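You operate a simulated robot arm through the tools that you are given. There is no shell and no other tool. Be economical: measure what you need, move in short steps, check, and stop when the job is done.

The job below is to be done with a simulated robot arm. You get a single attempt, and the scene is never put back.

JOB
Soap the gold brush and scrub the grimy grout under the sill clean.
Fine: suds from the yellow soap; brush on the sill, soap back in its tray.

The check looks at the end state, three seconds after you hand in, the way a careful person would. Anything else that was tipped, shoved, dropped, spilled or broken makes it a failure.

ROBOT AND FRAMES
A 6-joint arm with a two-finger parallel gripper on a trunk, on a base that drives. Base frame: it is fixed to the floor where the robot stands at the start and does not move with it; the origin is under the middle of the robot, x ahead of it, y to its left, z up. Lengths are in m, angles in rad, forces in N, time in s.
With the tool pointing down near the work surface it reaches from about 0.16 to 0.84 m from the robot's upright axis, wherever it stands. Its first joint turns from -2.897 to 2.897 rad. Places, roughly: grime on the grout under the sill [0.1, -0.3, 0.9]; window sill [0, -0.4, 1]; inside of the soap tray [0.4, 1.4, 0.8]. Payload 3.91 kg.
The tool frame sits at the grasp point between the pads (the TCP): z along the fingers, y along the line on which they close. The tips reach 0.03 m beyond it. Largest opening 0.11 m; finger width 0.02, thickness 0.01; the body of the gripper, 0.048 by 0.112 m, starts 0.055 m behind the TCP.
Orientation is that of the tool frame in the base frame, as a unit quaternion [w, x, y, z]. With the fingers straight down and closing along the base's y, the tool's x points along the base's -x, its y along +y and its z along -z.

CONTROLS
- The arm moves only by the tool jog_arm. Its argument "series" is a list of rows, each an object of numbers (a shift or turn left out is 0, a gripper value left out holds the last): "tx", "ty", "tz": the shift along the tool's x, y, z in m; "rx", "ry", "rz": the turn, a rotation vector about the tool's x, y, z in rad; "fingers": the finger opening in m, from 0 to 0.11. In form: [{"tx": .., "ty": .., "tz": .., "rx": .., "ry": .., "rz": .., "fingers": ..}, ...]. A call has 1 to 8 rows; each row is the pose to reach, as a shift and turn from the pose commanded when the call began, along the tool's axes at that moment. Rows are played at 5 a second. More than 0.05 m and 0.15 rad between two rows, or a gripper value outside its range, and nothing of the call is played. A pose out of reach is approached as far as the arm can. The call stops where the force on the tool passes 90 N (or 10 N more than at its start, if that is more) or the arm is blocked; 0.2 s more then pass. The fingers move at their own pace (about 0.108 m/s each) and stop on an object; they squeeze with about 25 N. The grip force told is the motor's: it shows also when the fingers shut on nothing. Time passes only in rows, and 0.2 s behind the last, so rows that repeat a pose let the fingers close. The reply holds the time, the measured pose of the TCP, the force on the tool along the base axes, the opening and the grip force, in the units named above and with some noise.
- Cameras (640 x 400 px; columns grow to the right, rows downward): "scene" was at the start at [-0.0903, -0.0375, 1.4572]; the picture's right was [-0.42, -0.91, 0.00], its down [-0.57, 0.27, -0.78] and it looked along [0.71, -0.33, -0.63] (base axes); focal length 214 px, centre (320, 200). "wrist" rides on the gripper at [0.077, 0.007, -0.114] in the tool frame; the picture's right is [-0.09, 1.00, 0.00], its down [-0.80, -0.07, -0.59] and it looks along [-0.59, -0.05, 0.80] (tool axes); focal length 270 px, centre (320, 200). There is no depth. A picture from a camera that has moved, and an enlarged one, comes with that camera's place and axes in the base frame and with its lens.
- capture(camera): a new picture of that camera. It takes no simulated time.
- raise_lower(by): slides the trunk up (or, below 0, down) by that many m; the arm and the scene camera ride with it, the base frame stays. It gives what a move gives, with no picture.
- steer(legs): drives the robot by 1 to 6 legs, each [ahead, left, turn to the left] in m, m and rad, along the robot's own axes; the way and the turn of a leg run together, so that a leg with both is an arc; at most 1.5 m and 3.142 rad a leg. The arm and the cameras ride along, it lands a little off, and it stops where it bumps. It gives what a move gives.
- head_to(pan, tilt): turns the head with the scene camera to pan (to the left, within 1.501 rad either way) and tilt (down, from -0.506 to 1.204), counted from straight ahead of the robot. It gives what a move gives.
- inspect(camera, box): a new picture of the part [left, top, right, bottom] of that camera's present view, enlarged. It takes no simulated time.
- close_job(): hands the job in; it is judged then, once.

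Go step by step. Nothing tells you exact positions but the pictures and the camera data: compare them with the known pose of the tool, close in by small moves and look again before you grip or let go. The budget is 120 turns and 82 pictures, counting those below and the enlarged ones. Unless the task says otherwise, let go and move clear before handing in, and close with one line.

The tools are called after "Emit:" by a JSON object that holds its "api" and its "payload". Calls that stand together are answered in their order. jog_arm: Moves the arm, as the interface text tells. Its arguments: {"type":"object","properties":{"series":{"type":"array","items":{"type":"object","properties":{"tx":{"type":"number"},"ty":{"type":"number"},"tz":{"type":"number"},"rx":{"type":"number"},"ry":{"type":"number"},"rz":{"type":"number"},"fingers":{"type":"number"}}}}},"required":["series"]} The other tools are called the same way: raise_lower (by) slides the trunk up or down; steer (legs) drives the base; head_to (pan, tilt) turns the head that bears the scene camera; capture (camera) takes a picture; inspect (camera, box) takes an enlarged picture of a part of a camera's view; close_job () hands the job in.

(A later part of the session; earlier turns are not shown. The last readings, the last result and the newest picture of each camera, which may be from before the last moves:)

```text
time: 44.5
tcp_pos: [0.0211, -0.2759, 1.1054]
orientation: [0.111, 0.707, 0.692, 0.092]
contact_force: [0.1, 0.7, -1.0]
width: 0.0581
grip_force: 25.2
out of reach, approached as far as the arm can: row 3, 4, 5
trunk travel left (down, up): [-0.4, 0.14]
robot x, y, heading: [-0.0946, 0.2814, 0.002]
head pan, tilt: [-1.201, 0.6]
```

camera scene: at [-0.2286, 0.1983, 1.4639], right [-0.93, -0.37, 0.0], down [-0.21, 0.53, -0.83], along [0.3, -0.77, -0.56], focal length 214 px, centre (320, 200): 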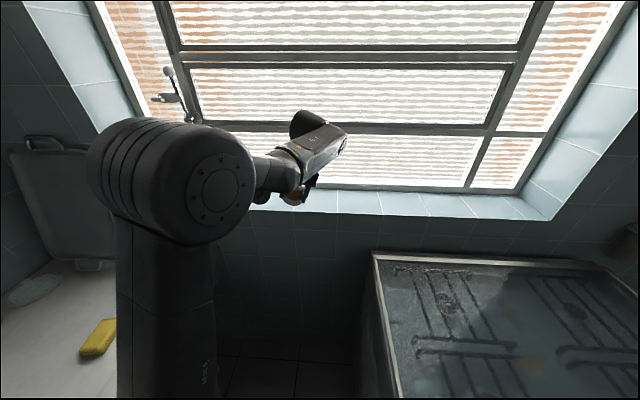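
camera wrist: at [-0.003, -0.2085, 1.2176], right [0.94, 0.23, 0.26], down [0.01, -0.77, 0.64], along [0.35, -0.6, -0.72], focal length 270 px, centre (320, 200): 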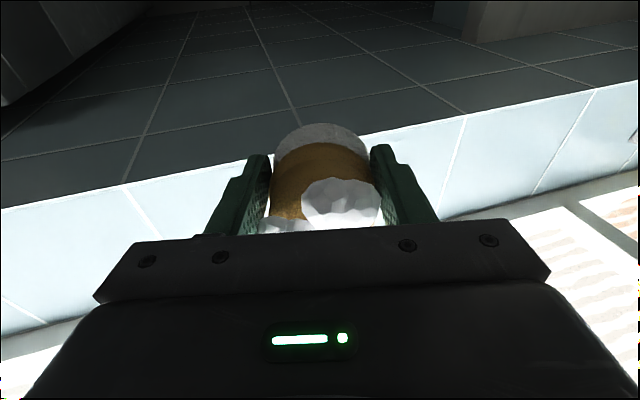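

Emit:
{"api": "jog_arm", "payload": {"series": [{"rz": -0.14}, {"rz": -0.28}, {"rz": -0.42}, {"rz": -0.56}, {"rz": -0.7}]}}

Emit:
{"api": "capture", "payload": {"camera": "scene"}}

```text
time: 45.7
tcp_pos: [0.0195, -0.2772, 1.1047]
orientation: [0.136, 0.424, 0.894, 0.048]
contact_force: [0.4, -1.3, -0.5]
width: 0.0582
grip_force: 25.4
trunk travel left (down, up): [-0.4, 0.14]
robot x, y, heading: [-0.0964, 0.2803, 0.007]
head pan, tilt: [-1.201, 0.6]
```

```text
45 pictures are left
camera scene: at [-0.2286, 0.1981, 1.4639], right [-0.93, -0.37, 0.0], down [-0.21, 0.53, -0.82], along [0.3, -0.77, -0.57], focal length 214 px, centre (320, 200)
```

scene: 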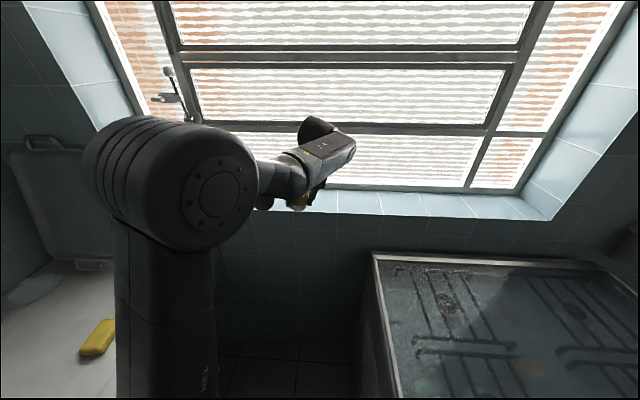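

Emit:
{"api": "jog_arm", "payload": {"series": [{"rx": 0.05, "ry": 0.05}, {"rx": 0.1, "ry": 0.1}, {"rx": 0.15, "ry": 0.15}, {"rx": 0.2, "ry": 0.2}]}}

```text
time: 46.7
tcp_pos: [0.0207, -0.2766, 1.1036]
orientation: [0.131, 0.426, 0.894, 0.046]
contact_force: [1.0, -0.5, -0.3]
width: 0.0582
grip_force: 25.5
out of reach, approached as far as the arm can: row 1, 2, 3, 4
trunk travel left (down, up): [-0.4, 0.14]
robot x, y, heading: [-0.0959, 0.282, 0.001]
head pan, tilt: [-1.201, 0.6]
```

The stop is independent of yaw. I'll go back to the spot where pointing straight down was known to work, (0.047, -0.145, 1.05), and straighten there.

Emit:
{"api": "jog_arm", "payload": {"series": [{"tx": 0.024, "ty": 0.0233, "tz": 0.0128}, {"tx": 0.0481, "ty": 0.0466, "tz": 0.0256}, {"tx": 0.0722, "ty": 0.07, "tz": 0.0385}, {"tx": 0.0962, "ty": 0.0932, "tz": 0.0513}, {"tx": 0.0962, "ty": 0.0932, "tz": 0.0513, "rx": 0.07, "ry": 0.07}, {"tx": 0.0962, "ty": 0.0932, "tz": 0.0513, "rx": 0.14, "ry": 0.14}, {"tx": 0.0962, "ty": 0.0932, "tz": 0.0513, "rx": 0.2, "ry": 0.2}]}}

Emit:
{"api": "capture", "payload": {"camera": "scene"}}

```text
time: 48.3
tcp_pos: [0.046, -0.144, 1.0515]
orientation: [0.124, 0.427, 0.895, 0.042]
contact_force: [-0.6, 0.0, -0.2]
width: 0.0583
grip_force: 25.1
out of reach, approached as far as the arm can: row 5, 6, 7
trunk travel left (down, up): [-0.4, 0.14]
robot x, y, heading: [-0.0952, 0.28, 0.003]
head pan, tilt: [-1.201, 0.6]
```

```text
44 pictures are left
camera scene: at [-0.2286, 0.1983, 1.4639], right [-0.93, -0.37, 0.0], down [-0.21, 0.53, -0.83], along [0.3, -0.77, -0.56], focal length 214 px, centre (320, 200)
```

scene: 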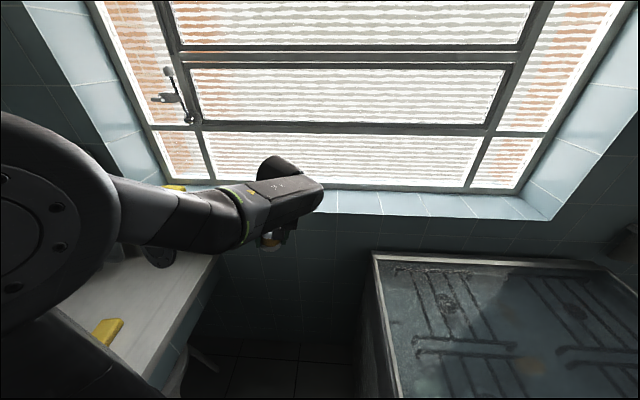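

The wrist is in a flipped configuration. I'll unwind it by sweeping the tool outward, round to the right side, then down; free space here allows that.

Emit:
{"api": "jog_arm", "payload": {"series": [{"ry": -0.14}, {"ry": -0.28}, {"ry": -0.42}, {"ry": -0.56}, {"ry": -0.7}, {"ry": -0.84}, {"ry": -0.98}]}}

Emit:
{"api": "capture", "payload": {"camera": "scene"}}

```text
time: 49.9
tcp_pos: [0.0455, -0.1455, 1.0512]
orientation: [0.531, 0.396, 0.731, -0.164]
contact_force: [-0.4, -0.3, -0.1]
width: 0.058
grip_force: 24.9
trunk travel left (down, up): [-0.4, 0.14]
robot x, y, heading: [-0.0905, 0.2819, 0.005]
head pan, tilt: [-1.201, 0.6]
```

```text
43 pictures are left
camera scene: at [-0.2285, 0.198, 1.4639], right [-0.93, -0.37, 0.0], down [-0.21, 0.53, -0.82], along [0.3, -0.77, -0.57], focal length 214 px, centre (320, 200)
```

scene: 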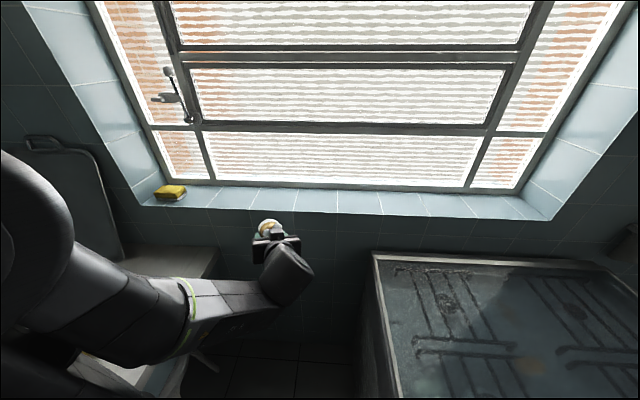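

Emit:
{"api": "jog_arm", "payload": {"series": [{"rx": 0.127, "ry": -0.025, "rz": 0.053}, {"rx": 0.254, "ry": -0.051, "rz": 0.107}, {"rx": 0.381, "ry": -0.076, "rz": 0.16}, {"rx": 0.507, "ry": -0.101, "rz": 0.214}, {"rx": 0.634, "ry": -0.127, "rz": 0.267}, {"rx": 0.761, "ry": -0.152, "rz": 0.321}, {"rx": 0.888, "ry": -0.177, "rz": 0.374}, {"rx": 1.015, "ry": -0.203, "rz": 0.428}]}}

Emit:
{"api": "capture", "payload": {"camera": "scene"}}

```text
time: 51.7
tcp_pos: [0.0462, -0.1443, 1.0511]
orientation: [0.361, 0.725, 0.408, -0.422]
contact_force: [0.7, -1.2, -0.4]
width: 0.0578
grip_force: 25.3
trunk travel left (down, up): [-0.4, 0.14]
robot x, y, heading: [-0.0962, 0.2817, 0.002]
head pan, tilt: [-1.201, 0.6]
```

```text
42 pictures are left
camera scene: at [-0.2283, 0.1981, 1.4639], right [-0.93, -0.37, 0.0], down [-0.21, 0.53, -0.82], along [0.3, -0.77, -0.57], focal length 214 px, centre (320, 200)
```

scene: 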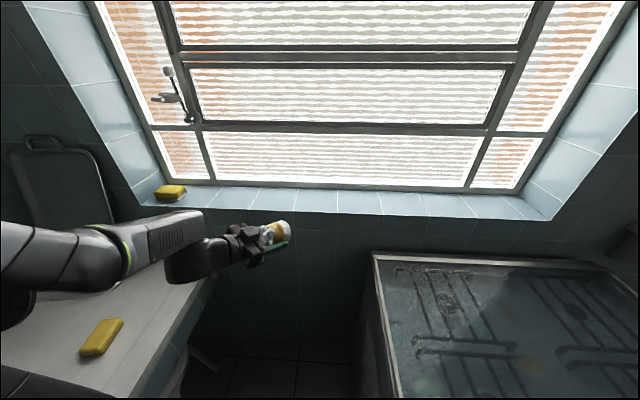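

Sweep worked without limits. Now pitching straight down from this side.

Emit:
{"api": "jog_arm", "payload": {"series": [{"rx": 0.0285, "ry": 0.1443}, {"rx": 0.0571, "ry": 0.2886}, {"rx": 0.0856, "ry": 0.433}, {"rx": 0.1142, "ry": 0.5773}, {"rx": 0.1427, "ry": 0.7216}, {"rx": 0.1712, "ry": 0.8659}, {"rx": 0.1998, "ry": 1.0102}, {"rx": 0.2283, "ry": 1.1546}]}}

Emit:
{"api": "capture", "payload": {"camera": "scene"}}

```text
time: 53.5
tcp_pos: [0.0435, -0.1397, 1.0224]
orientation: [-0.031, 0.863, 0.488, -0.129]
contact_force: [0.5, -0.6, -1.0]
width: 0.0577
grip_force: 25.2
out of reach, approached as far as the arm can: row 6, 7, 8
trunk travel left (down, up): [-0.4, 0.14]
robot x, y, heading: [-0.091, 0.2825, -0.001]
head pan, tilt: [-1.201, 0.6]
```

```text
41 pictures are left
camera scene: at [-0.2295, 0.1978, 1.4638], right [-0.93, -0.36, 0.0], down [-0.21, 0.53, -0.82], along [0.3, -0.77, -0.57], focal length 214 px, centre (320, 200)
```

scene: 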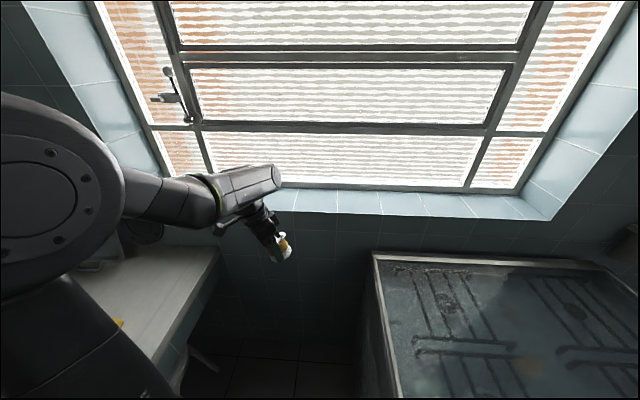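

It stops symmetrically at the other side: the wrist roll needs to be mid-range, with the tool exactly in the arm's plane. I'll return to the horizontal pose in that plane, then pitch straight down from there.

Emit:
{"api": "jog_arm", "payload": {"series": [{"tx": 0.0004, "ty": 0.006, "tz": 0.0146, "rx": -0.0711, "ry": -0.1128, "rz": -0.0386}, {"tx": 0.0008, "ty": 0.012, "tz": 0.0292, "rx": -0.1422, "ry": -0.2255, "rz": -0.0772}, {"tx": 0.0011, "ty": 0.018, "tz": 0.0439, "rx": -0.2133, "ry": -0.3383, "rz": -0.1158}, {"tx": 0.0015, "ty": 0.024, "tz": 0.0585, "rx": -0.2843, "ry": -0.451, "rz": -0.1543}, {"tx": 0.0019, "ty": 0.03, "tz": 0.0731, "rx": -0.3554, "ry": -0.5638, "rz": -0.1929}, {"tx": 0.0023, "ty": 0.036, "tz": 0.0877, "rx": -0.4265, "ry": -0.6765, "rz": -0.2315}, {"tx": 0.0026, "ty": 0.042, "tz": 0.1024, "rx": -0.4976, "ry": -0.7893, "rz": -0.2701}, {"tx": 0.003, "ty": 0.048, "tz": 0.117, "rx": -0.5687, "ry": -0.902, "rz": -0.3087}]}}

Emit:
{"api": "jog_arm", "payload": {"series": [{"rx": -0.0711, "ry": -0.1128, "rz": -0.0386}, {"rx": -0.1422, "ry": -0.2255, "rz": -0.0772}, {"rx": -0.2133, "ry": -0.3383, "rz": -0.1158}, {"rx": -0.2843, "ry": -0.451, "rz": -0.1543}]}}

Emit:
{"api": "capture", "payload": {"camera": "scene"}}

```text
time: 55.3
tcp_pos: [0.0601, -0.1685, 0.9013]
orientation: [0.398, 0.614, 0.589, -0.343]
contact_force: [-0.6, 0.0, -0.1]
width: 0.0575
grip_force: 24.9
trunk travel left (down, up): [-0.4, 0.14]
robot x, y, heading: [-0.0953, 0.284, 0.005]
head pan, tilt: [-1.201, 0.6]
```

```text
time: 56.3
tcp_pos: [0.0586, -0.1697, 0.9012]
orientation: [0.574, 0.415, 0.572, -0.414]
contact_force: [-0.4, 0.6, 0.6]
width: 0.0574
grip_force: 24.7
trunk travel left (down, up): [-0.4, 0.14]
robot x, y, heading: [-0.0943, 0.2842, 0.005]
head pan, tilt: [-1.201, 0.6]
```

```text
40 pictures are left
camera scene: at [-0.2286, 0.1981, 1.464], right [-0.93, -0.37, 0.0], down [-0.21, 0.53, -0.82], along [0.3, -0.77, -0.57], focal length 214 px, centre (320, 200)
```

scene: 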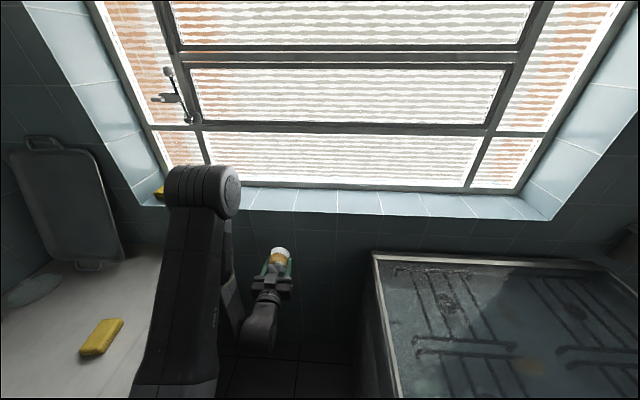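

Now exactly in the arm's plane. I'll retrace the original pitch path in reverse.

Emit:
{"api": "jog_arm", "payload": {"series": [{"tx": -0.018, "ty": -0.001, "tz": -0.007, "ry": 0.113}, {"tx": -0.036, "ty": -0.002, "tz": -0.014, "ry": 0.226}, {"tx": -0.054, "ty": -0.003, "tz": -0.021, "ry": 0.338}, {"tx": -0.072, "ty": -0.003, "tz": -0.028, "ry": 0.451}, {"tx": -0.082, "ty": -0.003, "tz": -0.028, "ry": 0.591}, {"tx": -0.092, "ty": -0.003, "tz": -0.028, "ry": 0.731}, {"tx": -0.102, "ty": -0.003, "tz": -0.028, "ry": 0.871}, {"tx": -0.112, "ty": -0.003, "tz": -0.028, "ry": 1.011}]}}

Emit:
{"api": "capture", "payload": {"camera": "scene"}}

```text
time: 58.1
tcp_pos: [0.0472, -0.1433, 1.0133]
orientation: [0.224, 0.563, 0.779, -0.162]
contact_force: [-0.6, 0.2, -0.5]
width: 0.0576
grip_force: 24.9
out of reach, approached as far as the arm can: row 6
trunk travel left (down, up): [-0.4, 0.14]
robot x, y, heading: [-0.0919, 0.284, 0.007]
head pan, tilt: [-1.201, 0.6]
```

```text
39 pictures are left
camera scene: at [-0.2286, 0.1982, 1.4639], right [-0.93, -0.37, 0.0], down [-0.21, 0.53, -0.83], along [0.3, -0.77, -0.56], focal length 214 px, centre (320, 200)
```

scene: 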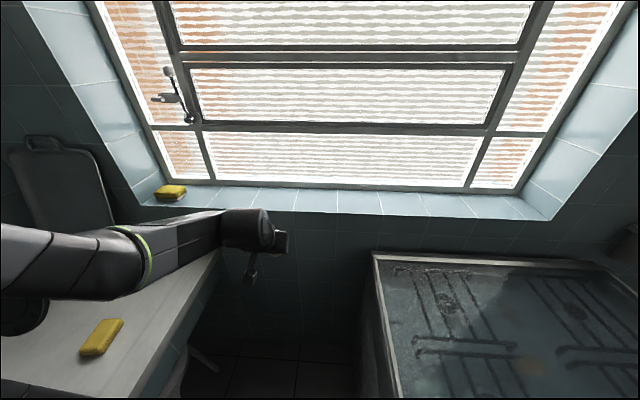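

A transition happened again at the same row, hopefully the reverse. Finishing the pitch.

Emit:
{"api": "jog_arm", "payload": {"series": [{"tx": -0.0106, "tz": -0.017, "ry": 0.14}, {"tx": -0.0212, "tz": -0.0339, "ry": 0.28}, {"tx": -0.0319, "tz": -0.0509, "ry": 0.42}, {"tx": -0.0425, "tz": -0.0678, "ry": 0.56}]}}

Emit:
{"api": "capture", "payload": {"camera": "wrist"}}

```text
time: 59.1
tcp_pos: [0.0466, -0.1446, 1.0931]
orientation: [-0.001, 0.586, 0.81, 0.002]
contact_force: [-0.7, -0.3, -0.6]
width: 0.0571
grip_force: 25.6
trunk travel left (down, up): [-0.4, 0.14]
robot x, y, heading: [-0.0964, 0.2827, 0.003]
head pan, tilt: [-1.201, 0.6]
```

```text
38 pictures are left
camera wrist: at [0.0296, -0.0703, 1.2078], right [0.97, 0.23, 0.0], down [0.18, -0.78, 0.59], along [0.14, -0.58, -0.81], focal length 270 px, centre (320, 200)
```

wrist: 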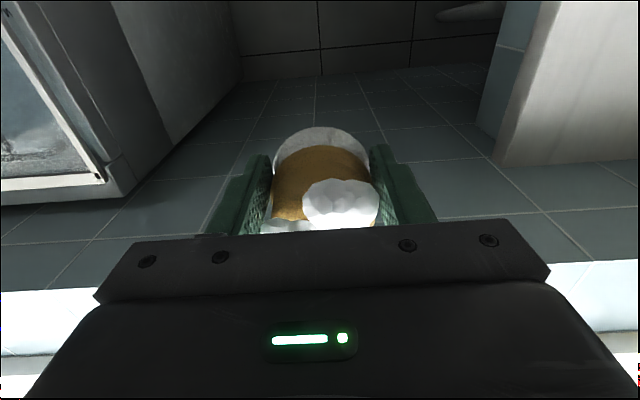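

Pointing straight down again with the brush secure. Moving out over the sill.

Emit:
{"api": "jog_arm", "payload": {"series": [{"tx": -0.04}, {"tx": -0.08}, {"tx": -0.12}, {"tx": -0.16}, {"tx": -0.2}, {"tx": -0.235}]}}

Emit:
{"api": "capture", "payload": {"camera": "wrist"}}

Emit:
{"api": "capture", "payload": {"camera": "scene"}}

```text
time: 60.5
tcp_pos: [0.1202, -0.3693, 1.0903]
orientation: [0.0, 0.586, 0.81, 0.001]
contact_force: [0.6, -0.6, -0.5]
width: 0.0572
grip_force: 24.7
trunk travel left (down, up): [-0.4, 0.14]
robot x, y, heading: [-0.0918, 0.2819, 0.004]
head pan, tilt: [-1.201, 0.6]
```

```text
37 pictures are left
camera wrist: at [0.1013, -0.2952, 1.2057], right [0.97, 0.23, 0.0], down [0.18, -0.78, 0.59], along [0.14, -0.58, -0.8], focal length 270 px, centre (320, 200)
```

wrist: 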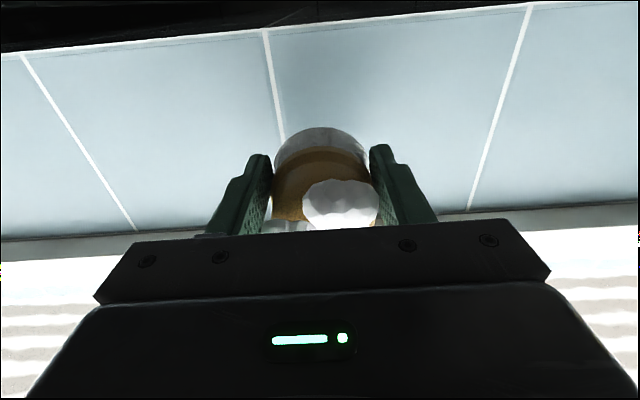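

```text
36 pictures are left
camera scene: at [-0.2282, 0.1973, 1.4639], right [-0.93, -0.37, 0.0], down [-0.21, 0.53, -0.82], along [0.3, -0.77, -0.57], focal length 214 px, centre (320, 200)
```

scene: 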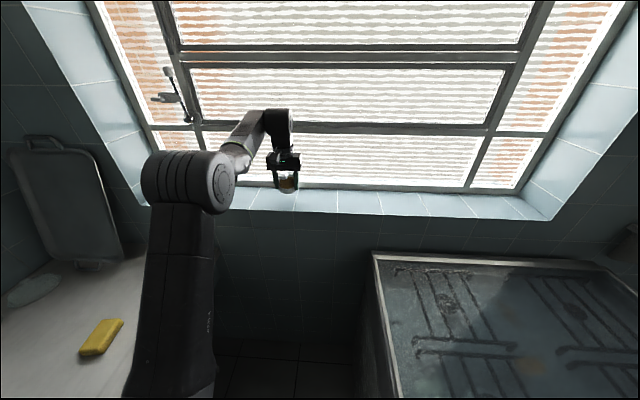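

Centred over the sill (edges at b -0.33 and -0.48, brush at -0.39). Lowering gently.

Emit:
{"api": "jog_arm", "payload": {"series": [{"tz": 0.015}, {"tz": 0.028}]}}

Emit:
{"api": "jog_arm", "payload": {"series": [{"tz": 0.004}, {"tz": 0.008}]}}

```text
time: 61.1
tcp_pos: [0.1198, -0.3684, 1.0649]
orientation: [0.001, 0.586, 0.81, 0.001]
contact_force: [0.1, 0.5, -1.2]
width: 0.0574
grip_force: 24.0
trunk travel left (down, up): [-0.4, 0.14]
robot x, y, heading: [-0.0942, 0.2816, 0.003]
head pan, tilt: [-1.201, 0.6]
```

```text
time: 61.7
tcp_pos: [0.1194, -0.3672, 1.0574]
orientation: [0.001, 0.586, 0.811, 0.001]
contact_force: [-0.5, -0.3, -0.9]
width: 0.0568
grip_force: 24.7
trunk travel left (down, up): [-0.4, 0.14]
robot x, y, heading: [-0.0934, 0.2834, -0.001]
head pan, tilt: [-1.201, 0.6]
```

Emit:
{"api": "jog_arm", "payload": {"series": [{"tz": 0.003}, {"tz": 0.006}]}}

Emit:
{"api": "inspect", "payload": {"camera": "scene", "box": [240, 150, 340, 220]}}

```text
time: 62.3
tcp_pos: [0.1189, -0.3667, 1.0524]
orientation: [0.002, 0.585, 0.811, -0.001]
contact_force: [0.8, -4.3, 15.9]
width: 0.0572
grip_force: 25.1
trunk travel left (down, up): [-0.4, 0.14]
robot x, y, heading: [-0.0917, 0.2822, 0.002]
head pan, tilt: [-1.201, 0.6]
```

```text
5.71 times, centred on (290, 185) of scene
camera zoom: at [-0.2289, 0.1992, 1.4643], right [-0.93, -0.37, 0.0], down [-0.21, 0.53, -0.83], along [0.3, -0.77, -0.56], focal length 1226 px, centre (491, 286)
```

zoom: 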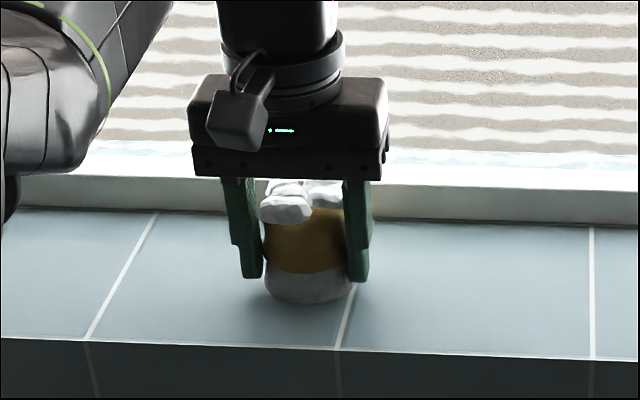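

The brush stands on the sill with light pressure. Easing off, releasing and lifting clear.

Emit:
{"api": "jog_arm", "payload": {"series": [{"tz": -0.001}, {"tz": -0.001, "fingers": 0.075}, {"tz": -0.001, "fingers": 0.1}, {"tz": -0.001, "fingers": 0.1}, {"tz": -0.03, "fingers": 0.1}, {"tz": -0.07, "fingers": 0.1}, {"tz": -0.11, "fingers": 0.1}]}}

Emit:
{"api": "capture", "payload": {"camera": "wrist"}}

```text
time: 63.9
tcp_pos: [0.1201, -0.3665, 1.16]
orientation: [0.0, 0.585, 0.811, 0.001]
contact_force: [-0.7, 0.0, -0.7]
width: 0.1
grip_force: 0.0
trunk travel left (down, up): [-0.4, 0.14]
robot x, y, heading: [-0.0927, 0.279, 0.001]
head pan, tilt: [-1.201, 0.6]
```

```text
34 pictures are left
camera wrist: at [0.1024, -0.2922, 1.2746], right [0.97, 0.23, 0.0], down [0.18, -0.78, 0.59], along [0.14, -0.58, -0.8], focal length 270 px, centre (320, 200)
```

wrist: 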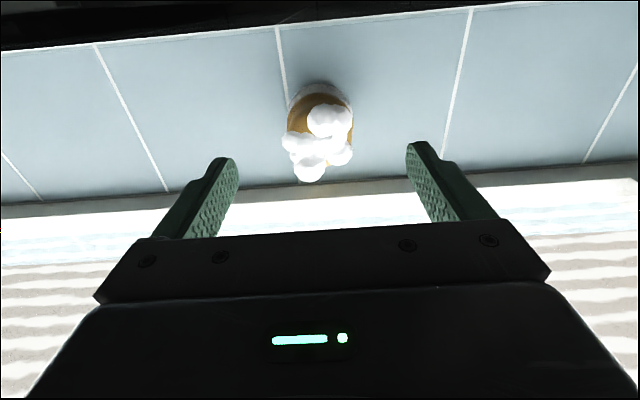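

The brush stands on the sill, suds and all. Now to the soap: straight translation to (0.418, 0.165), keeping the fingers across the bar's narrow side.

Emit:
{"api": "jog_arm", "payload": {"series": [{"tx": 0.0297, "ty": 0.032}, {"tx": 0.0594, "ty": 0.0641}, {"tx": 0.0891, "ty": 0.0961}, {"tx": 0.1189, "ty": 0.1282}, {"tx": 0.1486, "ty": 0.1602}, {"tx": 0.1783, "ty": 0.1923}, {"tx": 0.208, "ty": 0.2243}]}}

Emit:
{"api": "jog_arm", "payload": {"series": [{"tx": 0.0297, "ty": 0.032}, {"tx": 0.0594, "ty": 0.0641}, {"tx": 0.0891, "ty": 0.0961}, {"tx": 0.1189, "ty": 0.1282}, {"tx": 0.1486, "ty": 0.1602}, {"tx": 0.1783, "ty": 0.1923}, {"tx": 0.208, "ty": 0.2243}]}}

Emit:
{"api": "capture", "payload": {"camera": "wrist"}}

Emit:
{"api": "inspect", "payload": {"camera": "scene", "box": [210, 160, 370, 260]}}

```text
time: 65.5
tcp_pos: [0.2686, -0.099, 1.1615]
orientation: [0.001, 0.586, 0.81, 0.001]
contact_force: [0.3, -0.3, 0.0]
width: 0.1
grip_force: 0.0
trunk travel left (down, up): [-0.4, 0.14]
robot x, y, heading: [-0.0936, 0.2803, -0.003]
head pan, tilt: [-1.201, 0.6]
```

```text
time: 67.1
tcp_pos: [0.4137, 0.169, 1.1587]
orientation: [0.0, 0.585, 0.811, 0.0]
contact_force: [-0.8, -0.2, -0.4]
width: 0.1
grip_force: 0.1
trunk travel left (down, up): [-0.4, 0.14]
robot x, y, heading: [-0.0928, 0.2792, 0.006]
head pan, tilt: [-1.201, 0.6]
```

```text
33 pictures are left
camera wrist: at [0.3957, 0.2438, 1.2742], right [0.97, 0.23, 0.0], down [0.18, -0.78, 0.59], along [0.14, -0.58, -0.8], focal length 270 px, centre (320, 200)
```

wrist: 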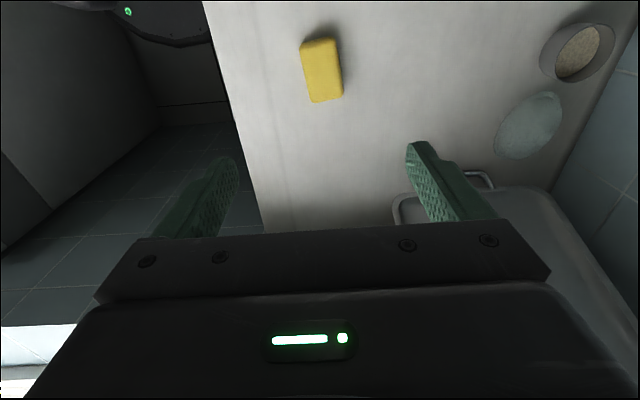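

```text
4.00 times, centred on (290, 210) of scene
camera zoom: at [-0.2281, 0.1986, 1.464], right [-0.93, -0.37, 0.0], down [-0.21, 0.53, -0.83], along [0.3, -0.77, -0.56], focal length 858 px, centre (440, 160)
```

zoom: 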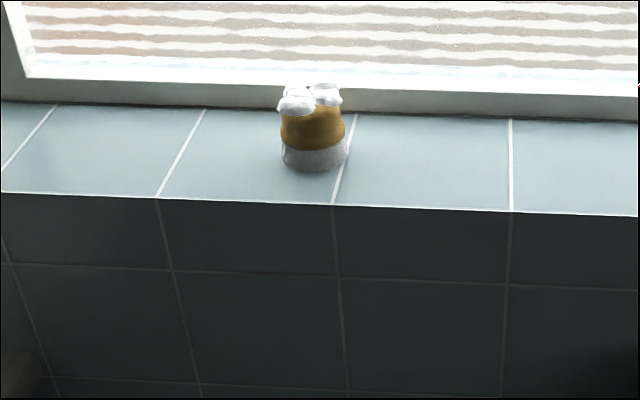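

Grout lines are clean all along, and the brush stands well. Soap centre is at (0.420, 0.161); descending partway over it.

Emit:
{"api": "jog_arm", "payload": {"series": [{"tx": -0.004, "ty": 0.001, "tz": 0.043, "rz": -0.02}, {"tx": -0.0095, "ty": 0.003, "tz": 0.086, "rz": -0.04}, {"tx": -0.0095, "ty": 0.003, "tz": 0.129, "rz": -0.04}, {"tx": -0.0095, "ty": 0.003, "tz": 0.172, "rz": -0.04}, {"tx": -0.0095, "ty": 0.003, "tz": 0.215, "rz": -0.04}, {"tx": -0.0095, "ty": 0.003, "tz": 0.245, "rz": -0.04}]}}

Emit:
{"api": "capture", "payload": {"camera": "wrist"}}

```text
time: 68.5
tcp_pos: [0.4209, 0.1607, 0.9144]
orientation: [0.0, 0.569, 0.822, 0.001]
contact_force: [0.0, 0.6, 0.6]
width: 0.0999
grip_force: 0.1
trunk travel left (down, up): [-0.4, 0.14]
robot x, y, heading: [-0.0953, 0.283, 0.003]
head pan, tilt: [-1.201, 0.6]
```

```text
31 pictures are left
camera wrist: at [0.4004, 0.2342, 1.0298], right [0.96, 0.27, 0.0], down [0.21, -0.78, 0.59], along [0.16, -0.57, -0.8], focal length 270 px, centre (320, 200)
```

wrist: 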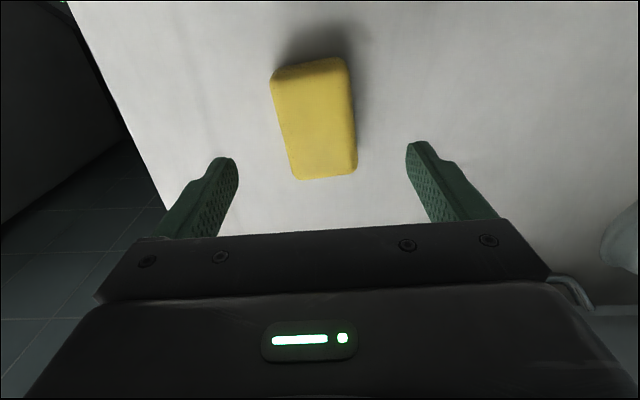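

Well placed; small yaw correction, then down and close on the bar.

Emit:
{"api": "jog_arm", "payload": {"series": [{"tx": 0.003, "tz": 0.03, "rz": -0.05}, {"tx": 0.003, "tz": 0.057, "rz": -0.05}, {"tx": 0.003, "tz": 0.057, "rz": -0.05, "fingers": 0.06}, {"tx": 0.003, "tz": 0.057, "rz": -0.05, "fingers": 0.03}, {"tx": 0.003, "tz": 0.057, "rz": -0.05, "fingers": 0.0}, {"tx": 0.003, "tz": 0.057, "rz": -0.05, "fingers": 0.0}, {"tx": 0.003, "tz": 0.057, "rz": -0.05, "fingers": 0.0}]}}

Emit:
{"api": "jog_arm", "payload": {"series": [{"tz": -0.04}, {"tz": -0.08}, {"tz": -0.12}, {"tz": -0.16}, {"tz": -0.2}]}}

Emit:
{"api": "capture", "payload": {"camera": "wrist"}}

```text
time: 70.1
tcp_pos: [0.419, 0.1647, 0.8593]
orientation: [-0.001, 0.548, 0.836, -0.001]
contact_force: [0.0, 0.4, 0.4]
width: 0.0545
grip_force: 25.4
trunk travel left (down, up): [-0.4, 0.14]
robot x, y, heading: [-0.0957, 0.2818, 0.005]
head pan, tilt: [-1.201, 0.6]
```

```text
time: 71.3
tcp_pos: [0.4178, 0.1646, 1.0601]
orientation: [0.0, 0.549, 0.836, 0.0]
contact_force: [0.3, 0.1, -1.6]
width: 0.0546
grip_force: 25.0
trunk travel left (down, up): [-0.4, 0.14]
robot x, y, heading: [-0.0898, 0.2792, 0.002]
head pan, tilt: [-1.201, 0.6]
```

```text
30 pictures are left
camera wrist: at [0.3941, 0.2363, 1.1745], right [0.95, 0.32, 0.0], down [0.25, -0.76, 0.59], along [0.19, -0.56, -0.8], focal length 270 px, centre (320, 200)
```

wrist: 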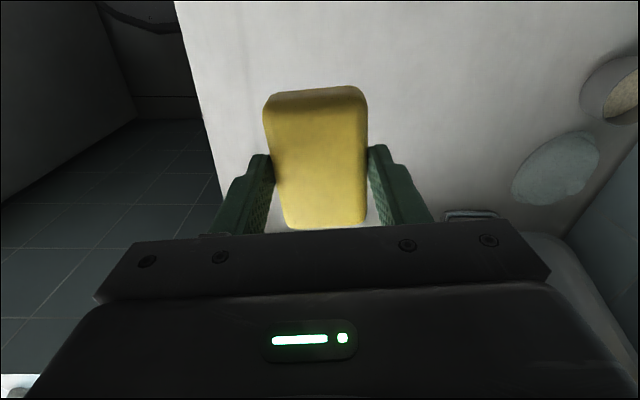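

The bar is held firmly. I'll raise it and drive along the counter to the tray area.

Emit:
{"api": "jog_arm", "payload": {"series": [{"tz": -0.04}, {"tz": -0.08}, {"tz": -0.1}]}}

Emit:
{"api": "steer", "payload": {"legs": [[-0.17, 0.52, 0]]}}

Emit:
{"api": "head_to", "payload": {"pan": 0.9, "tilt": 0.6}}

Emit:
{"api": "capture", "payload": {"camera": "scene"}}

```text
time: 72.1
tcp_pos: [0.4185, 0.1622, 1.1584]
orientation: [0.0, 0.549, 0.836, 0.001]
contact_force: [0.0, 0.1, -0.6]
width: 0.0545
grip_force: 25.1
trunk travel left (down, up): [-0.4, 0.14]
robot x, y, heading: [-0.0924, 0.2848, -0.001]
head pan, tilt: [-1.201, 0.6]
```

```text
time: 75.2
tcp_pos: [0.251, 0.6771, 1.1589]
orientation: [0.0, 0.551, 0.834, 0.0]
contact_force: [0.4, -0.1, -1.0]
width: 0.0546
grip_force: 24.8
trunk travel left (down, up): [-0.4, 0.14]
robot x, y, heading: [-0.2605, 0.8002, -0.002]
head pan, tilt: [-1.201, 0.6]
```

```text
time: 77.2
tcp_pos: [0.2526, 0.6768, 1.1575]
orientation: [0.0, 0.551, 0.834, 0.001]
contact_force: [0.1, -0.3, -2.4]
width: 0.0545
grip_force: 25.3
trunk travel left (down, up): [-0.4, 0.14]
robot x, y, heading: [-0.2592, 0.7972, -0.005]
head pan, tilt: [0.901, 0.6]
```

```text
29 pictures are left
camera scene: at [-0.3728, 0.8664, 1.4639], right [0.78, -0.62, 0.0], down [-0.35, -0.44, -0.83], along [0.51, 0.65, -0.56], focal length 214 px, centre (320, 200)
```

scene: 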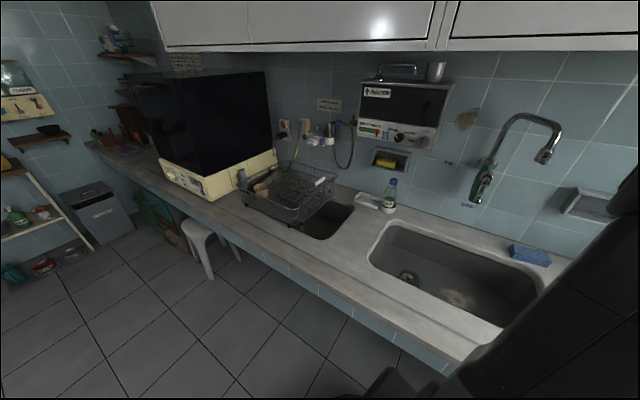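

Emit:
{"api": "inspect", "payload": {"camera": "scene", "box": [330, 140, 450, 220]}}

```text
5.00 times, centred on (390, 180) of scene
camera zoom: at [-0.3728, 0.8664, 1.4639], right [0.78, -0.62, 0.0], down [-0.35, -0.44, -0.83], along [0.51, 0.65, -0.56], focal length 1072 px, centre (-30, 300)
```

zoom: 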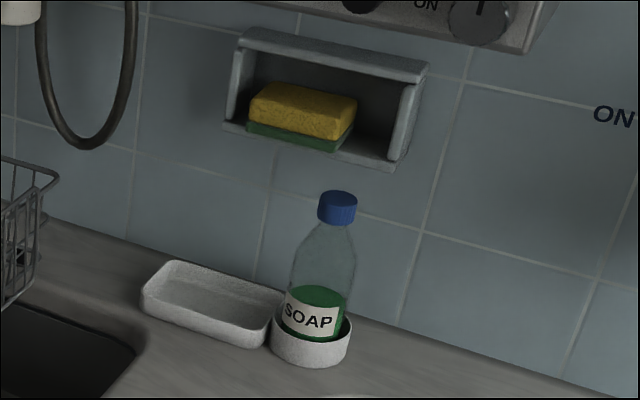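

The tray's long side runs along the wall, already parallel to the bar; a niche overhangs slightly behind it and the bottle stands at its right end. I'll drive closer and measure again from there.

Emit:
{"api": "steer", "payload": {"legs": [[-0.02, 0.32, 0]]}}

Emit:
{"api": "head_to", "payload": {"pan": 0.6, "tilt": 0.6}}

Emit:
{"api": "capture", "payload": {"camera": "scene"}}

```text
time: 79.3
tcp_pos: [0.2319, 0.9932, 1.1589]
orientation: [0.001, 0.551, 0.834, 0.001]
contact_force: [-0.8, 0.1, -1.2]
width: 0.0545
grip_force: 24.9
trunk travel left (down, up): [-0.4, 0.14]
robot x, y, heading: [-0.2822, 1.1131, -0.002]
head pan, tilt: [0.901, 0.6]
```

```text
time: 80.1
tcp_pos: [0.2318, 0.9926, 1.1581]
orientation: [0.0, 0.552, 0.834, 0.0]
contact_force: [-0.5, 0.9, -1.0]
width: 0.0544
grip_force: 25.1
trunk travel left (down, up): [-0.4, 0.14]
robot x, y, heading: [-0.2799, 1.1131, -0.0]
head pan, tilt: [0.6, 0.6]
```

```text
27 pictures are left
camera scene: at [-0.3744, 1.1641, 1.4639], right [0.56, -0.83, 0.0], down [-0.47, -0.32, -0.83], along [0.68, 0.47, -0.56], focal length 214 px, centre (320, 200)
```

scene: 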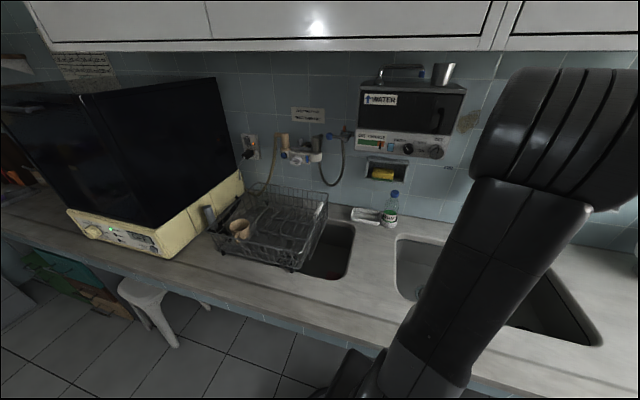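

Emit:
{"api": "inspect", "payload": {"camera": "scene", "box": [335, 145, 425, 235]}}

```text
4.44 times, centred on (380, 190) of scene
camera zoom: at [-0.3744, 1.1641, 1.4639], right [0.56, -0.83, 0.0], down [-0.47, -0.32, -0.83], along [0.68, 0.47, -0.56], focal length 953 px, centre (53, 244)
```

zoom: 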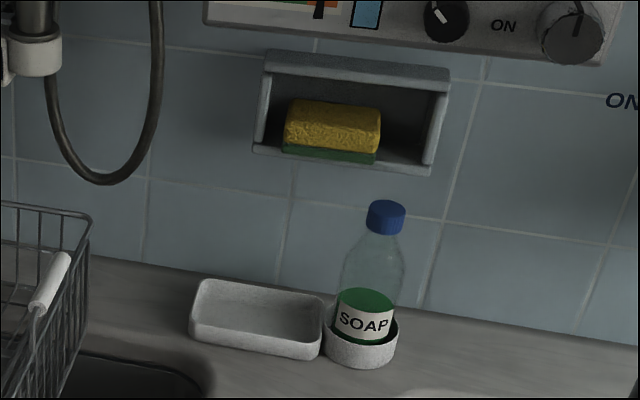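

Measured: tray centre (0.403, 1.435), but the niche front overhangs to about the tray's middle above z≈1.01, so a vertical gripper would hit it. I'll set the bar on the flat counter between the sinks, and regrip it by its ends with the tool leaning back. First move above that spot.

Emit:
{"api": "jog_arm", "payload": {"series": [{"tx": 0.045}, {"tx": 0.09}, {"tx": 0.135}, {"tx": 0.18}, {"tx": 0.225}, {"tx": 0.27}, {"tx": 0.313}]}}

Emit:
{"api": "capture", "payload": {"camera": "wrist"}}

Emit:
{"api": "capture", "payload": {"camera": "scene"}}

```text
time: 81.7
tcp_pos: [0.1092, 1.2831, 1.1588]
orientation: [0.0, 0.551, 0.834, 0.0]
contact_force: [-1.5, -0.1, -0.8]
width: 0.0543
grip_force: 24.9
trunk travel left (down, up): [-0.4, 0.14]
robot x, y, heading: [-0.2769, 1.1145, 0.003]
head pan, tilt: [0.6, 0.6]
```

```text
25 pictures are left
camera wrist: at [0.0841, 1.3551, 1.2733], right [0.95, 0.31, 0.0], down [0.25, -0.76, 0.59], along [0.18, -0.57, -0.8], focal length 270 px, centre (320, 200)
```

wrist: 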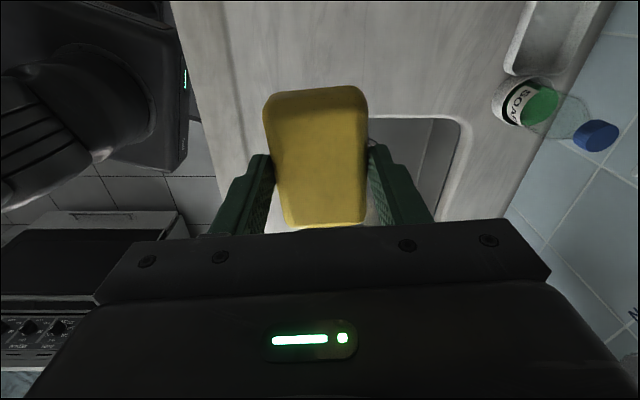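

```text
24 pictures are left
camera scene: at [-0.3745, 1.1645, 1.4639], right [0.56, -0.83, 0.0], down [-0.47, -0.32, -0.82], along [0.68, 0.46, -0.57], focal length 214 px, centre (320, 200)
```

scene: 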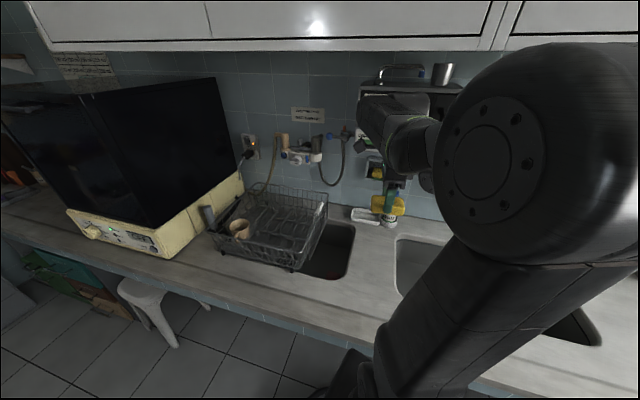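

Below is clear flat counter between the two sinks. Lowering the bar there.

Emit:
{"api": "jog_arm", "payload": {"series": [{"tz": 0.045}, {"tz": 0.09}, {"tz": 0.135}, {"tz": 0.18}, {"tz": 0.225}, {"tz": 0.265}, {"tz": 0.285}, {"tz": 0.292}]}}

Emit:
{"api": "jog_arm", "payload": {"series": [{"tz": 0.003}, {"tz": 0.006}]}}

```text
time: 83.5
tcp_pos: [0.1109, 1.281, 0.8653]
orientation: [0.0, 0.551, 0.834, 0.001]
contact_force: [-0.1, -0.2, -1.6]
width: 0.0542
grip_force: 24.7
trunk travel left (down, up): [-0.4, 0.14]
robot x, y, heading: [-0.2831, 1.1168, -0.003]
head pan, tilt: [0.6, 0.6]
```

```text
time: 84.1
tcp_pos: [0.1096, 1.2807, 0.8613]
orientation: [0.0, 0.551, 0.834, 0.0]
contact_force: [0.5, -1.1, -1.1]
width: 0.0543
grip_force: 25.3
trunk travel left (down, up): [-0.4, 0.14]
robot x, y, heading: [-0.2759, 1.114, -0.002]
head pan, tilt: [0.6, 0.6]
```

Emit:
{"api": "jog_arm", "payload": {"series": [{"tz": 0.002}, {"tz": 0.004}]}}

```text
time: 84.7
tcp_pos: [0.11, 1.2812, 0.857]
orientation: [0.0, 0.551, 0.835, 0.001]
contact_force: [-0.1, -0.3, 6.4]
width: 0.0543
grip_force: 24.7
trunk travel left (down, up): [-0.4, 0.14]
robot x, y, heading: [-0.2811, 1.1151, 0.002]
head pan, tilt: [0.6, 0.6]
```

Touchdown. Releasing and lifting.

Emit:
{"api": "jog_arm", "payload": {"series": [{"fingers": 0.08}, {"fingers": 0.11}, {"fingers": 0.11}, {"tz": -0.04}, {"tz": -0.08}, {"tz": -0.12}, {"tz": -0.14}]}}

Emit:
{"api": "jog_arm", "payload": {"series": [{"rz": -0.145}, {"rz": -0.29}, {"rz": -0.435}, {"rz": -0.58}, {"rz": -0.725}, {"rz": -0.87}, {"rz": -1.015}, {"rz": -1.16}]}}

Emit:
{"api": "jog_arm", "payload": {"series": [{"rz": -0.14}, {"rz": -0.28}, {"rz": -0.411}]}}

Emit:
{"api": "capture", "payload": {"camera": "wrist"}}

```text
time: 86.3
tcp_pos: [0.1081, 1.2785, 0.995]
orientation: [0.0, 0.551, 0.834, 0.0]
contact_force: [-0.1, 0.5, -0.6]
width: 0.1098
grip_force: 0.1
trunk travel left (down, up): [-0.4, 0.14]
robot x, y, heading: [-0.2788, 1.1134, 0.001]
head pan, tilt: [0.6, 0.6]
```

```text
time: 88.1
tcp_pos: [0.11, 1.2807, 0.9967]
orientation: [0.0, 0.003, 1.0, -0.001]
contact_force: [1.0, 0.4, -0.5]
width: 0.1101
grip_force: 0.0
trunk travel left (down, up): [-0.4, 0.14]
robot x, y, heading: [-0.2812, 1.1126, -0.002]
head pan, tilt: [0.6, 0.6]
```

```text
time: 88.9
tcp_pos: [0.111, 1.2808, 0.9964]
orientation: [0.001, -0.202, 0.979, 0.0]
contact_force: [-0.3, 0.0, -0.1]
width: 0.11
grip_force: 0.1
trunk travel left (down, up): [-0.4, 0.14]
robot x, y, heading: [-0.2813, 1.1112, -0.002]
head pan, tilt: [0.6, 0.6]
```

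```text
23 pictures are left
camera wrist: at [0.0364, 1.2559, 1.1116], right [-0.31, 0.95, 0.0], down [0.76, 0.25, 0.6], along [0.57, 0.19, -0.8], focal length 270 px, centre (320, 200)
```

wrist: 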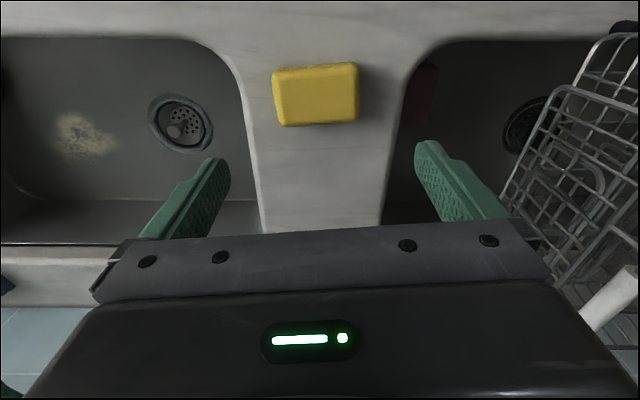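

The bar sits as expected, fingers now aligned along its length. Tilting the tool 0.5 rad so it leans back toward the robot, and coming down around the ends.

Emit:
{"api": "jog_arm", "payload": {"series": [{"tx": 0.003, "ry": -0.125}, {"tx": 0.006, "ry": -0.25}, {"tx": 0.009, "ry": -0.375}, {"tx": 0.009, "ry": -0.5}, {"tx": 0.009, "tz": 0.04, "ry": -0.5}, {"tx": 0.009, "tz": 0.08, "ry": -0.5}]}}

Emit:
{"api": "capture", "payload": {"camera": "wrist"}}

```text
time: 90.3
tcp_pos: [0.1051, 1.2778, 0.9308]
orientation: [0.247, -0.193, 0.948, 0.049]
contact_force: [-0.3, 0.6, 0.7]
width: 0.1102
grip_force: 0.1
out of reach, approached as far as the arm can: row 6
trunk travel left (down, up): [-0.4, 0.14]
robot x, y, heading: [-0.278, 1.1166, -0.007]
head pan, tilt: [0.6, 0.6]
```

```text
22 pictures are left
camera wrist: at [-0.0123, 1.235, 0.9943], right [-0.32, 0.95, 0.04], down [0.41, 0.1, 0.91], along [0.86, 0.31, -0.42], focal length 270 px, centre (320, 200)
```

wrist: 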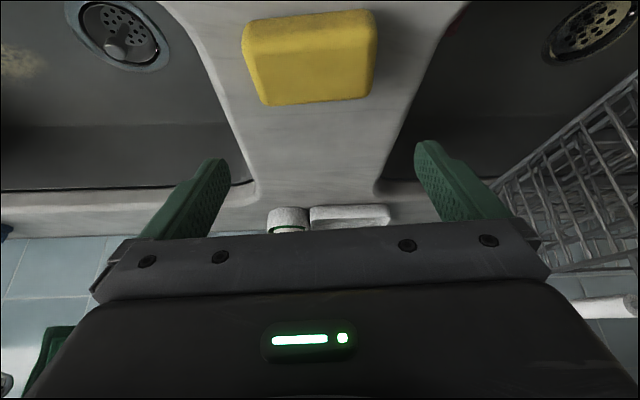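

Too close to the robot's own axis for this tilt. I'll back the base away 0.15 m and reach out to the bar from there.

Emit:
{"api": "jog_arm", "payload": {"series": [{"tx": -0.01, "tz": -0.02}]}}

Emit:
{"api": "steer", "payload": {"legs": [[-0.143, -0.046, 0]]}}

```text
time: 90.7
tcp_pos: [0.1047, 1.277, 0.9541]
orientation: [0.243, -0.194, 0.949, 0.051]
contact_force: [-0.5, -0.1, -0.7]
width: 0.1099
grip_force: 0.0
trunk travel left (down, up): [-0.4, 0.14]
robot x, y, heading: [-0.2803, 1.1126, 0.001]
head pan, tilt: [0.6, 0.6]
```

```text
time: 92.1
tcp_pos: [-0.0397, 1.2294, 0.9547]
orientation: [0.243, -0.194, 0.949, 0.05]
contact_force: [-1.3, 0.9, 0.4]
width: 0.1101
grip_force: 0.1
trunk travel left (down, up): [-0.4, 0.14]
robot x, y, heading: [-0.4282, 1.0677, -0.002]
head pan, tilt: [0.6, 0.6]
```

Emit:
{"api": "jog_arm", "payload": {"series": [{"tx": -0.0279, "ty": -0.003, "tz": 0.0266}, {"tx": -0.0558, "ty": -0.0055, "tz": 0.0533}, {"tx": -0.0837, "ty": -0.008, "tz": 0.0799}, {"tx": -0.1116, "ty": -0.011, "tz": 0.1065}]}}

Emit:
{"api": "capture", "payload": {"camera": "wrist"}}

```text
time: 93.1
tcp_pos: [0.1014, 1.2782, 0.9157]
orientation: [0.242, -0.194, 0.949, 0.05]
contact_force: [0.2, 0.0, 0.0]
width: 0.11
grip_force: 0.1
trunk travel left (down, up): [-0.4, 0.14]
robot x, y, heading: [-0.4224, 1.0675, 0.001]
head pan, tilt: [0.6, 0.6]
```

```text
21 pictures are left
camera wrist: at [-0.0141, 1.2357, 0.98], right [-0.32, 0.95, 0.04], down [0.41, 0.1, 0.91], along [0.85, 0.31, -0.42], focal length 270 px, centre (320, 200)
```

wrist: 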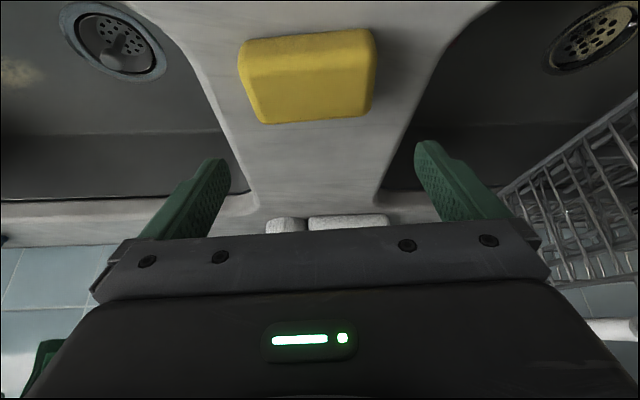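

Works now; the bar is centred between the fingers. Going straight down and closing on its ends.

Emit:
{"api": "jog_arm", "payload": {"series": [{"tx": 0.0141, "tz": 0.0258}, {"tx": 0.0281, "tz": 0.0515}, {"tx": 0.0281, "tz": 0.0515, "fingers": 0.09}, {"tx": 0.0281, "tz": 0.0515, "fingers": 0.06}, {"tx": 0.0281, "tz": 0.0515, "fingers": 0.04}, {"tx": 0.0281, "tz": 0.0515, "fingers": 0.0}, {"tx": 0.0281, "tz": 0.0515, "fingers": 0.0}]}}

Emit:
{"api": "capture", "payload": {"camera": "wrist"}}

```text
time: 94.7
tcp_pos: [0.1038, 1.2774, 0.8649]
orientation: [0.241, -0.194, 0.95, 0.05]
contact_force: [1.3, 0.7, 0.3]
width: 0.0842
grip_force: 25.0
out of reach, approached as far as the arm can: row 2, 3, 4, 5, 6, 7
trunk travel left (down, up): [-0.4, 0.14]
robot x, y, heading: [-0.4233, 1.0703, -0.004]
head pan, tilt: [0.6, 0.6]
```

```text
20 pictures are left
camera wrist: at [-0.0118, 1.2347, 0.929], right [-0.32, 0.95, 0.04], down [0.41, 0.1, 0.9], along [0.85, 0.31, -0.42], focal length 270 px, centre (320, 200)
```

wrist: 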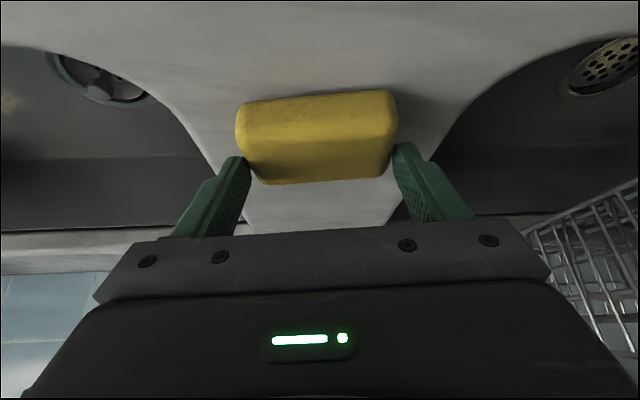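

Gripped by the ends (0.084 m), a bit high on the bar. Lifting a little to check the hold.

Emit:
{"api": "jog_arm", "payload": {"series": [{"tx": -0.0096, "tz": -0.0176}, {"tx": -0.024, "tz": -0.0439}]}}

Emit:
{"api": "capture", "payload": {"camera": "wrist"}}

```text
time: 95.3
tcp_pos: [0.104, 1.2766, 0.917]
orientation: [0.243, -0.194, 0.949, 0.051]
contact_force: [0.0, -1.0, -0.7]
width: 0.0844
grip_force: 25.3
out of reach, approached as far as the arm can: row 1
trunk travel left (down, up): [-0.4, 0.14]
robot x, y, heading: [-0.423, 1.0671, 0.0]
head pan, tilt: [0.6, 0.6]
```

```text
19 pictures are left
camera wrist: at [-0.0126, 1.2342, 0.9806], right [-0.32, 0.95, 0.04], down [0.41, 0.1, 0.91], along [0.85, 0.31, -0.42], focal length 270 px, centre (320, 200)
```

wrist: 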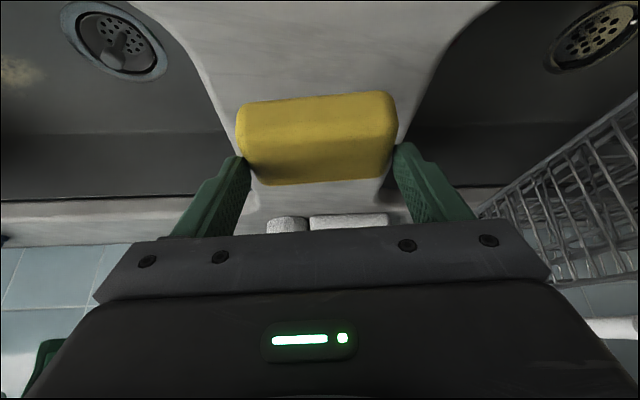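

Held firmly and level. Reaching out toward the tray, staying above the rim, stopping 5 cm short.

Emit:
{"api": "jog_arm", "payload": {"series": [{"tx": -0.0375, "ty": 0.0043, "tz": 0.0148}, {"tx": -0.075, "ty": 0.0086, "tz": 0.0295}, {"tx": -0.1125, "ty": 0.0129, "tz": 0.0443}, {"tx": -0.1501, "ty": 0.0171, "tz": 0.0591}, {"tx": -0.1876, "ty": 0.0214, "tz": 0.0739}, {"tx": -0.2251, "ty": 0.0257, "tz": 0.0886}, {"tx": -0.2626, "ty": 0.03, "tz": 0.1034}]}}

Emit:
{"api": "capture", "payload": {"camera": "wrist"}}

Emit:
{"api": "capture", "payload": {"camera": "scene"}}

```text
time: 96.9
tcp_pos: [0.3506, 1.4136, 0.9491]
orientation: [0.243, -0.194, 0.949, 0.05]
contact_force: [0.7, 0.3, -0.7]
width: 0.0845
grip_force: 24.9
trunk travel left (down, up): [-0.4, 0.14]
robot x, y, heading: [-0.4212, 1.065, -0.007]
head pan, tilt: [0.6, 0.6]
```

```text
18 pictures are left
camera wrist: at [0.2346, 1.3718, 1.0133], right [-0.32, 0.95, 0.04], down [0.41, 0.1, 0.91], along [0.85, 0.31, -0.42], focal length 270 px, centre (320, 200)
```

wrist: 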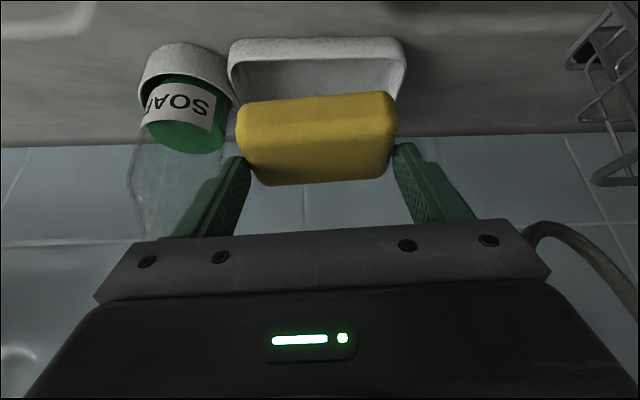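

```text
17 pictures are left
camera scene: at [-0.517, 1.1184, 1.464], right [0.56, -0.83, 0.0], down [-0.47, -0.32, -0.82], along [0.68, 0.46, -0.57], focal length 214 px, centre (320, 200)
```

scene: 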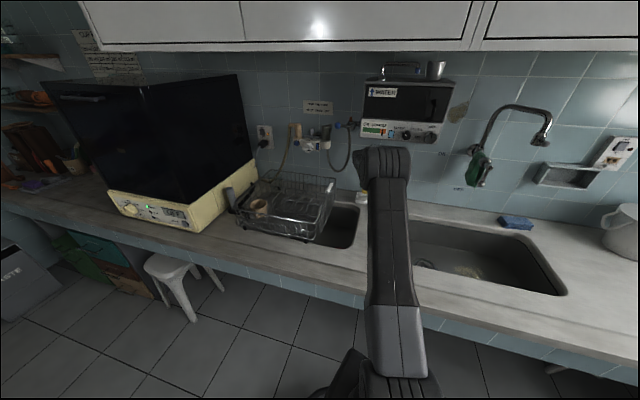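

The wrist view shows the tray and the bar nicely lined up lengthwise; the tray is turned about 0.08 rad against the bar. Correcting the yaw, moving 3.3 cm in and 3 cm down, still above the rim.

Emit:
{"api": "jog_arm", "payload": {"series": [{"tx": -0.0145, "tz": 0.008, "rx": 0.02, "rz": 0.035}, {"tx": -0.029, "tz": 0.0158, "rx": 0.038, "rz": 0.07}, {"tx": -0.0146, "tz": 0.0421, "rx": 0.038, "rz": 0.07}]}}

Emit:
{"api": "capture", "payload": {"camera": "wrist"}}

```text
time: 97.7
tcp_pos: [0.38, 1.427, 0.9217]
orientation: [0.244, -0.156, 0.956, 0.04]
contact_force: [0.5, 0.4, -1.0]
width: 0.0844
grip_force: 24.9
trunk travel left (down, up): [-0.4, 0.14]
robot x, y, heading: [-0.4226, 1.069, -0.005]
head pan, tilt: [0.6, 0.6]
```

```text
16 pictures are left
camera wrist: at [0.2616, 1.3943, 0.9842], right [-0.24, 0.97, 0.04], down [0.42, 0.06, 0.91], along [0.88, 0.24, -0.42], focal length 270 px, centre (320, 200)
```

wrist: 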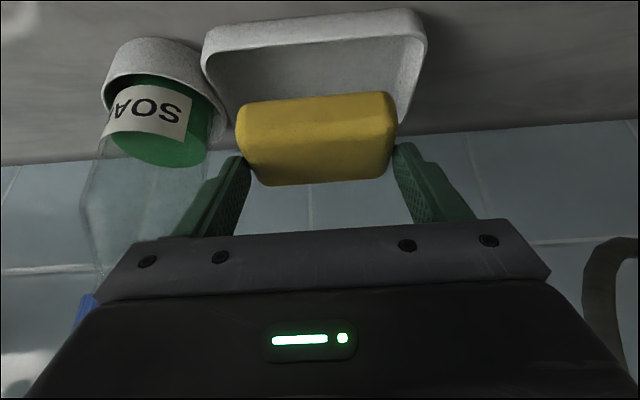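

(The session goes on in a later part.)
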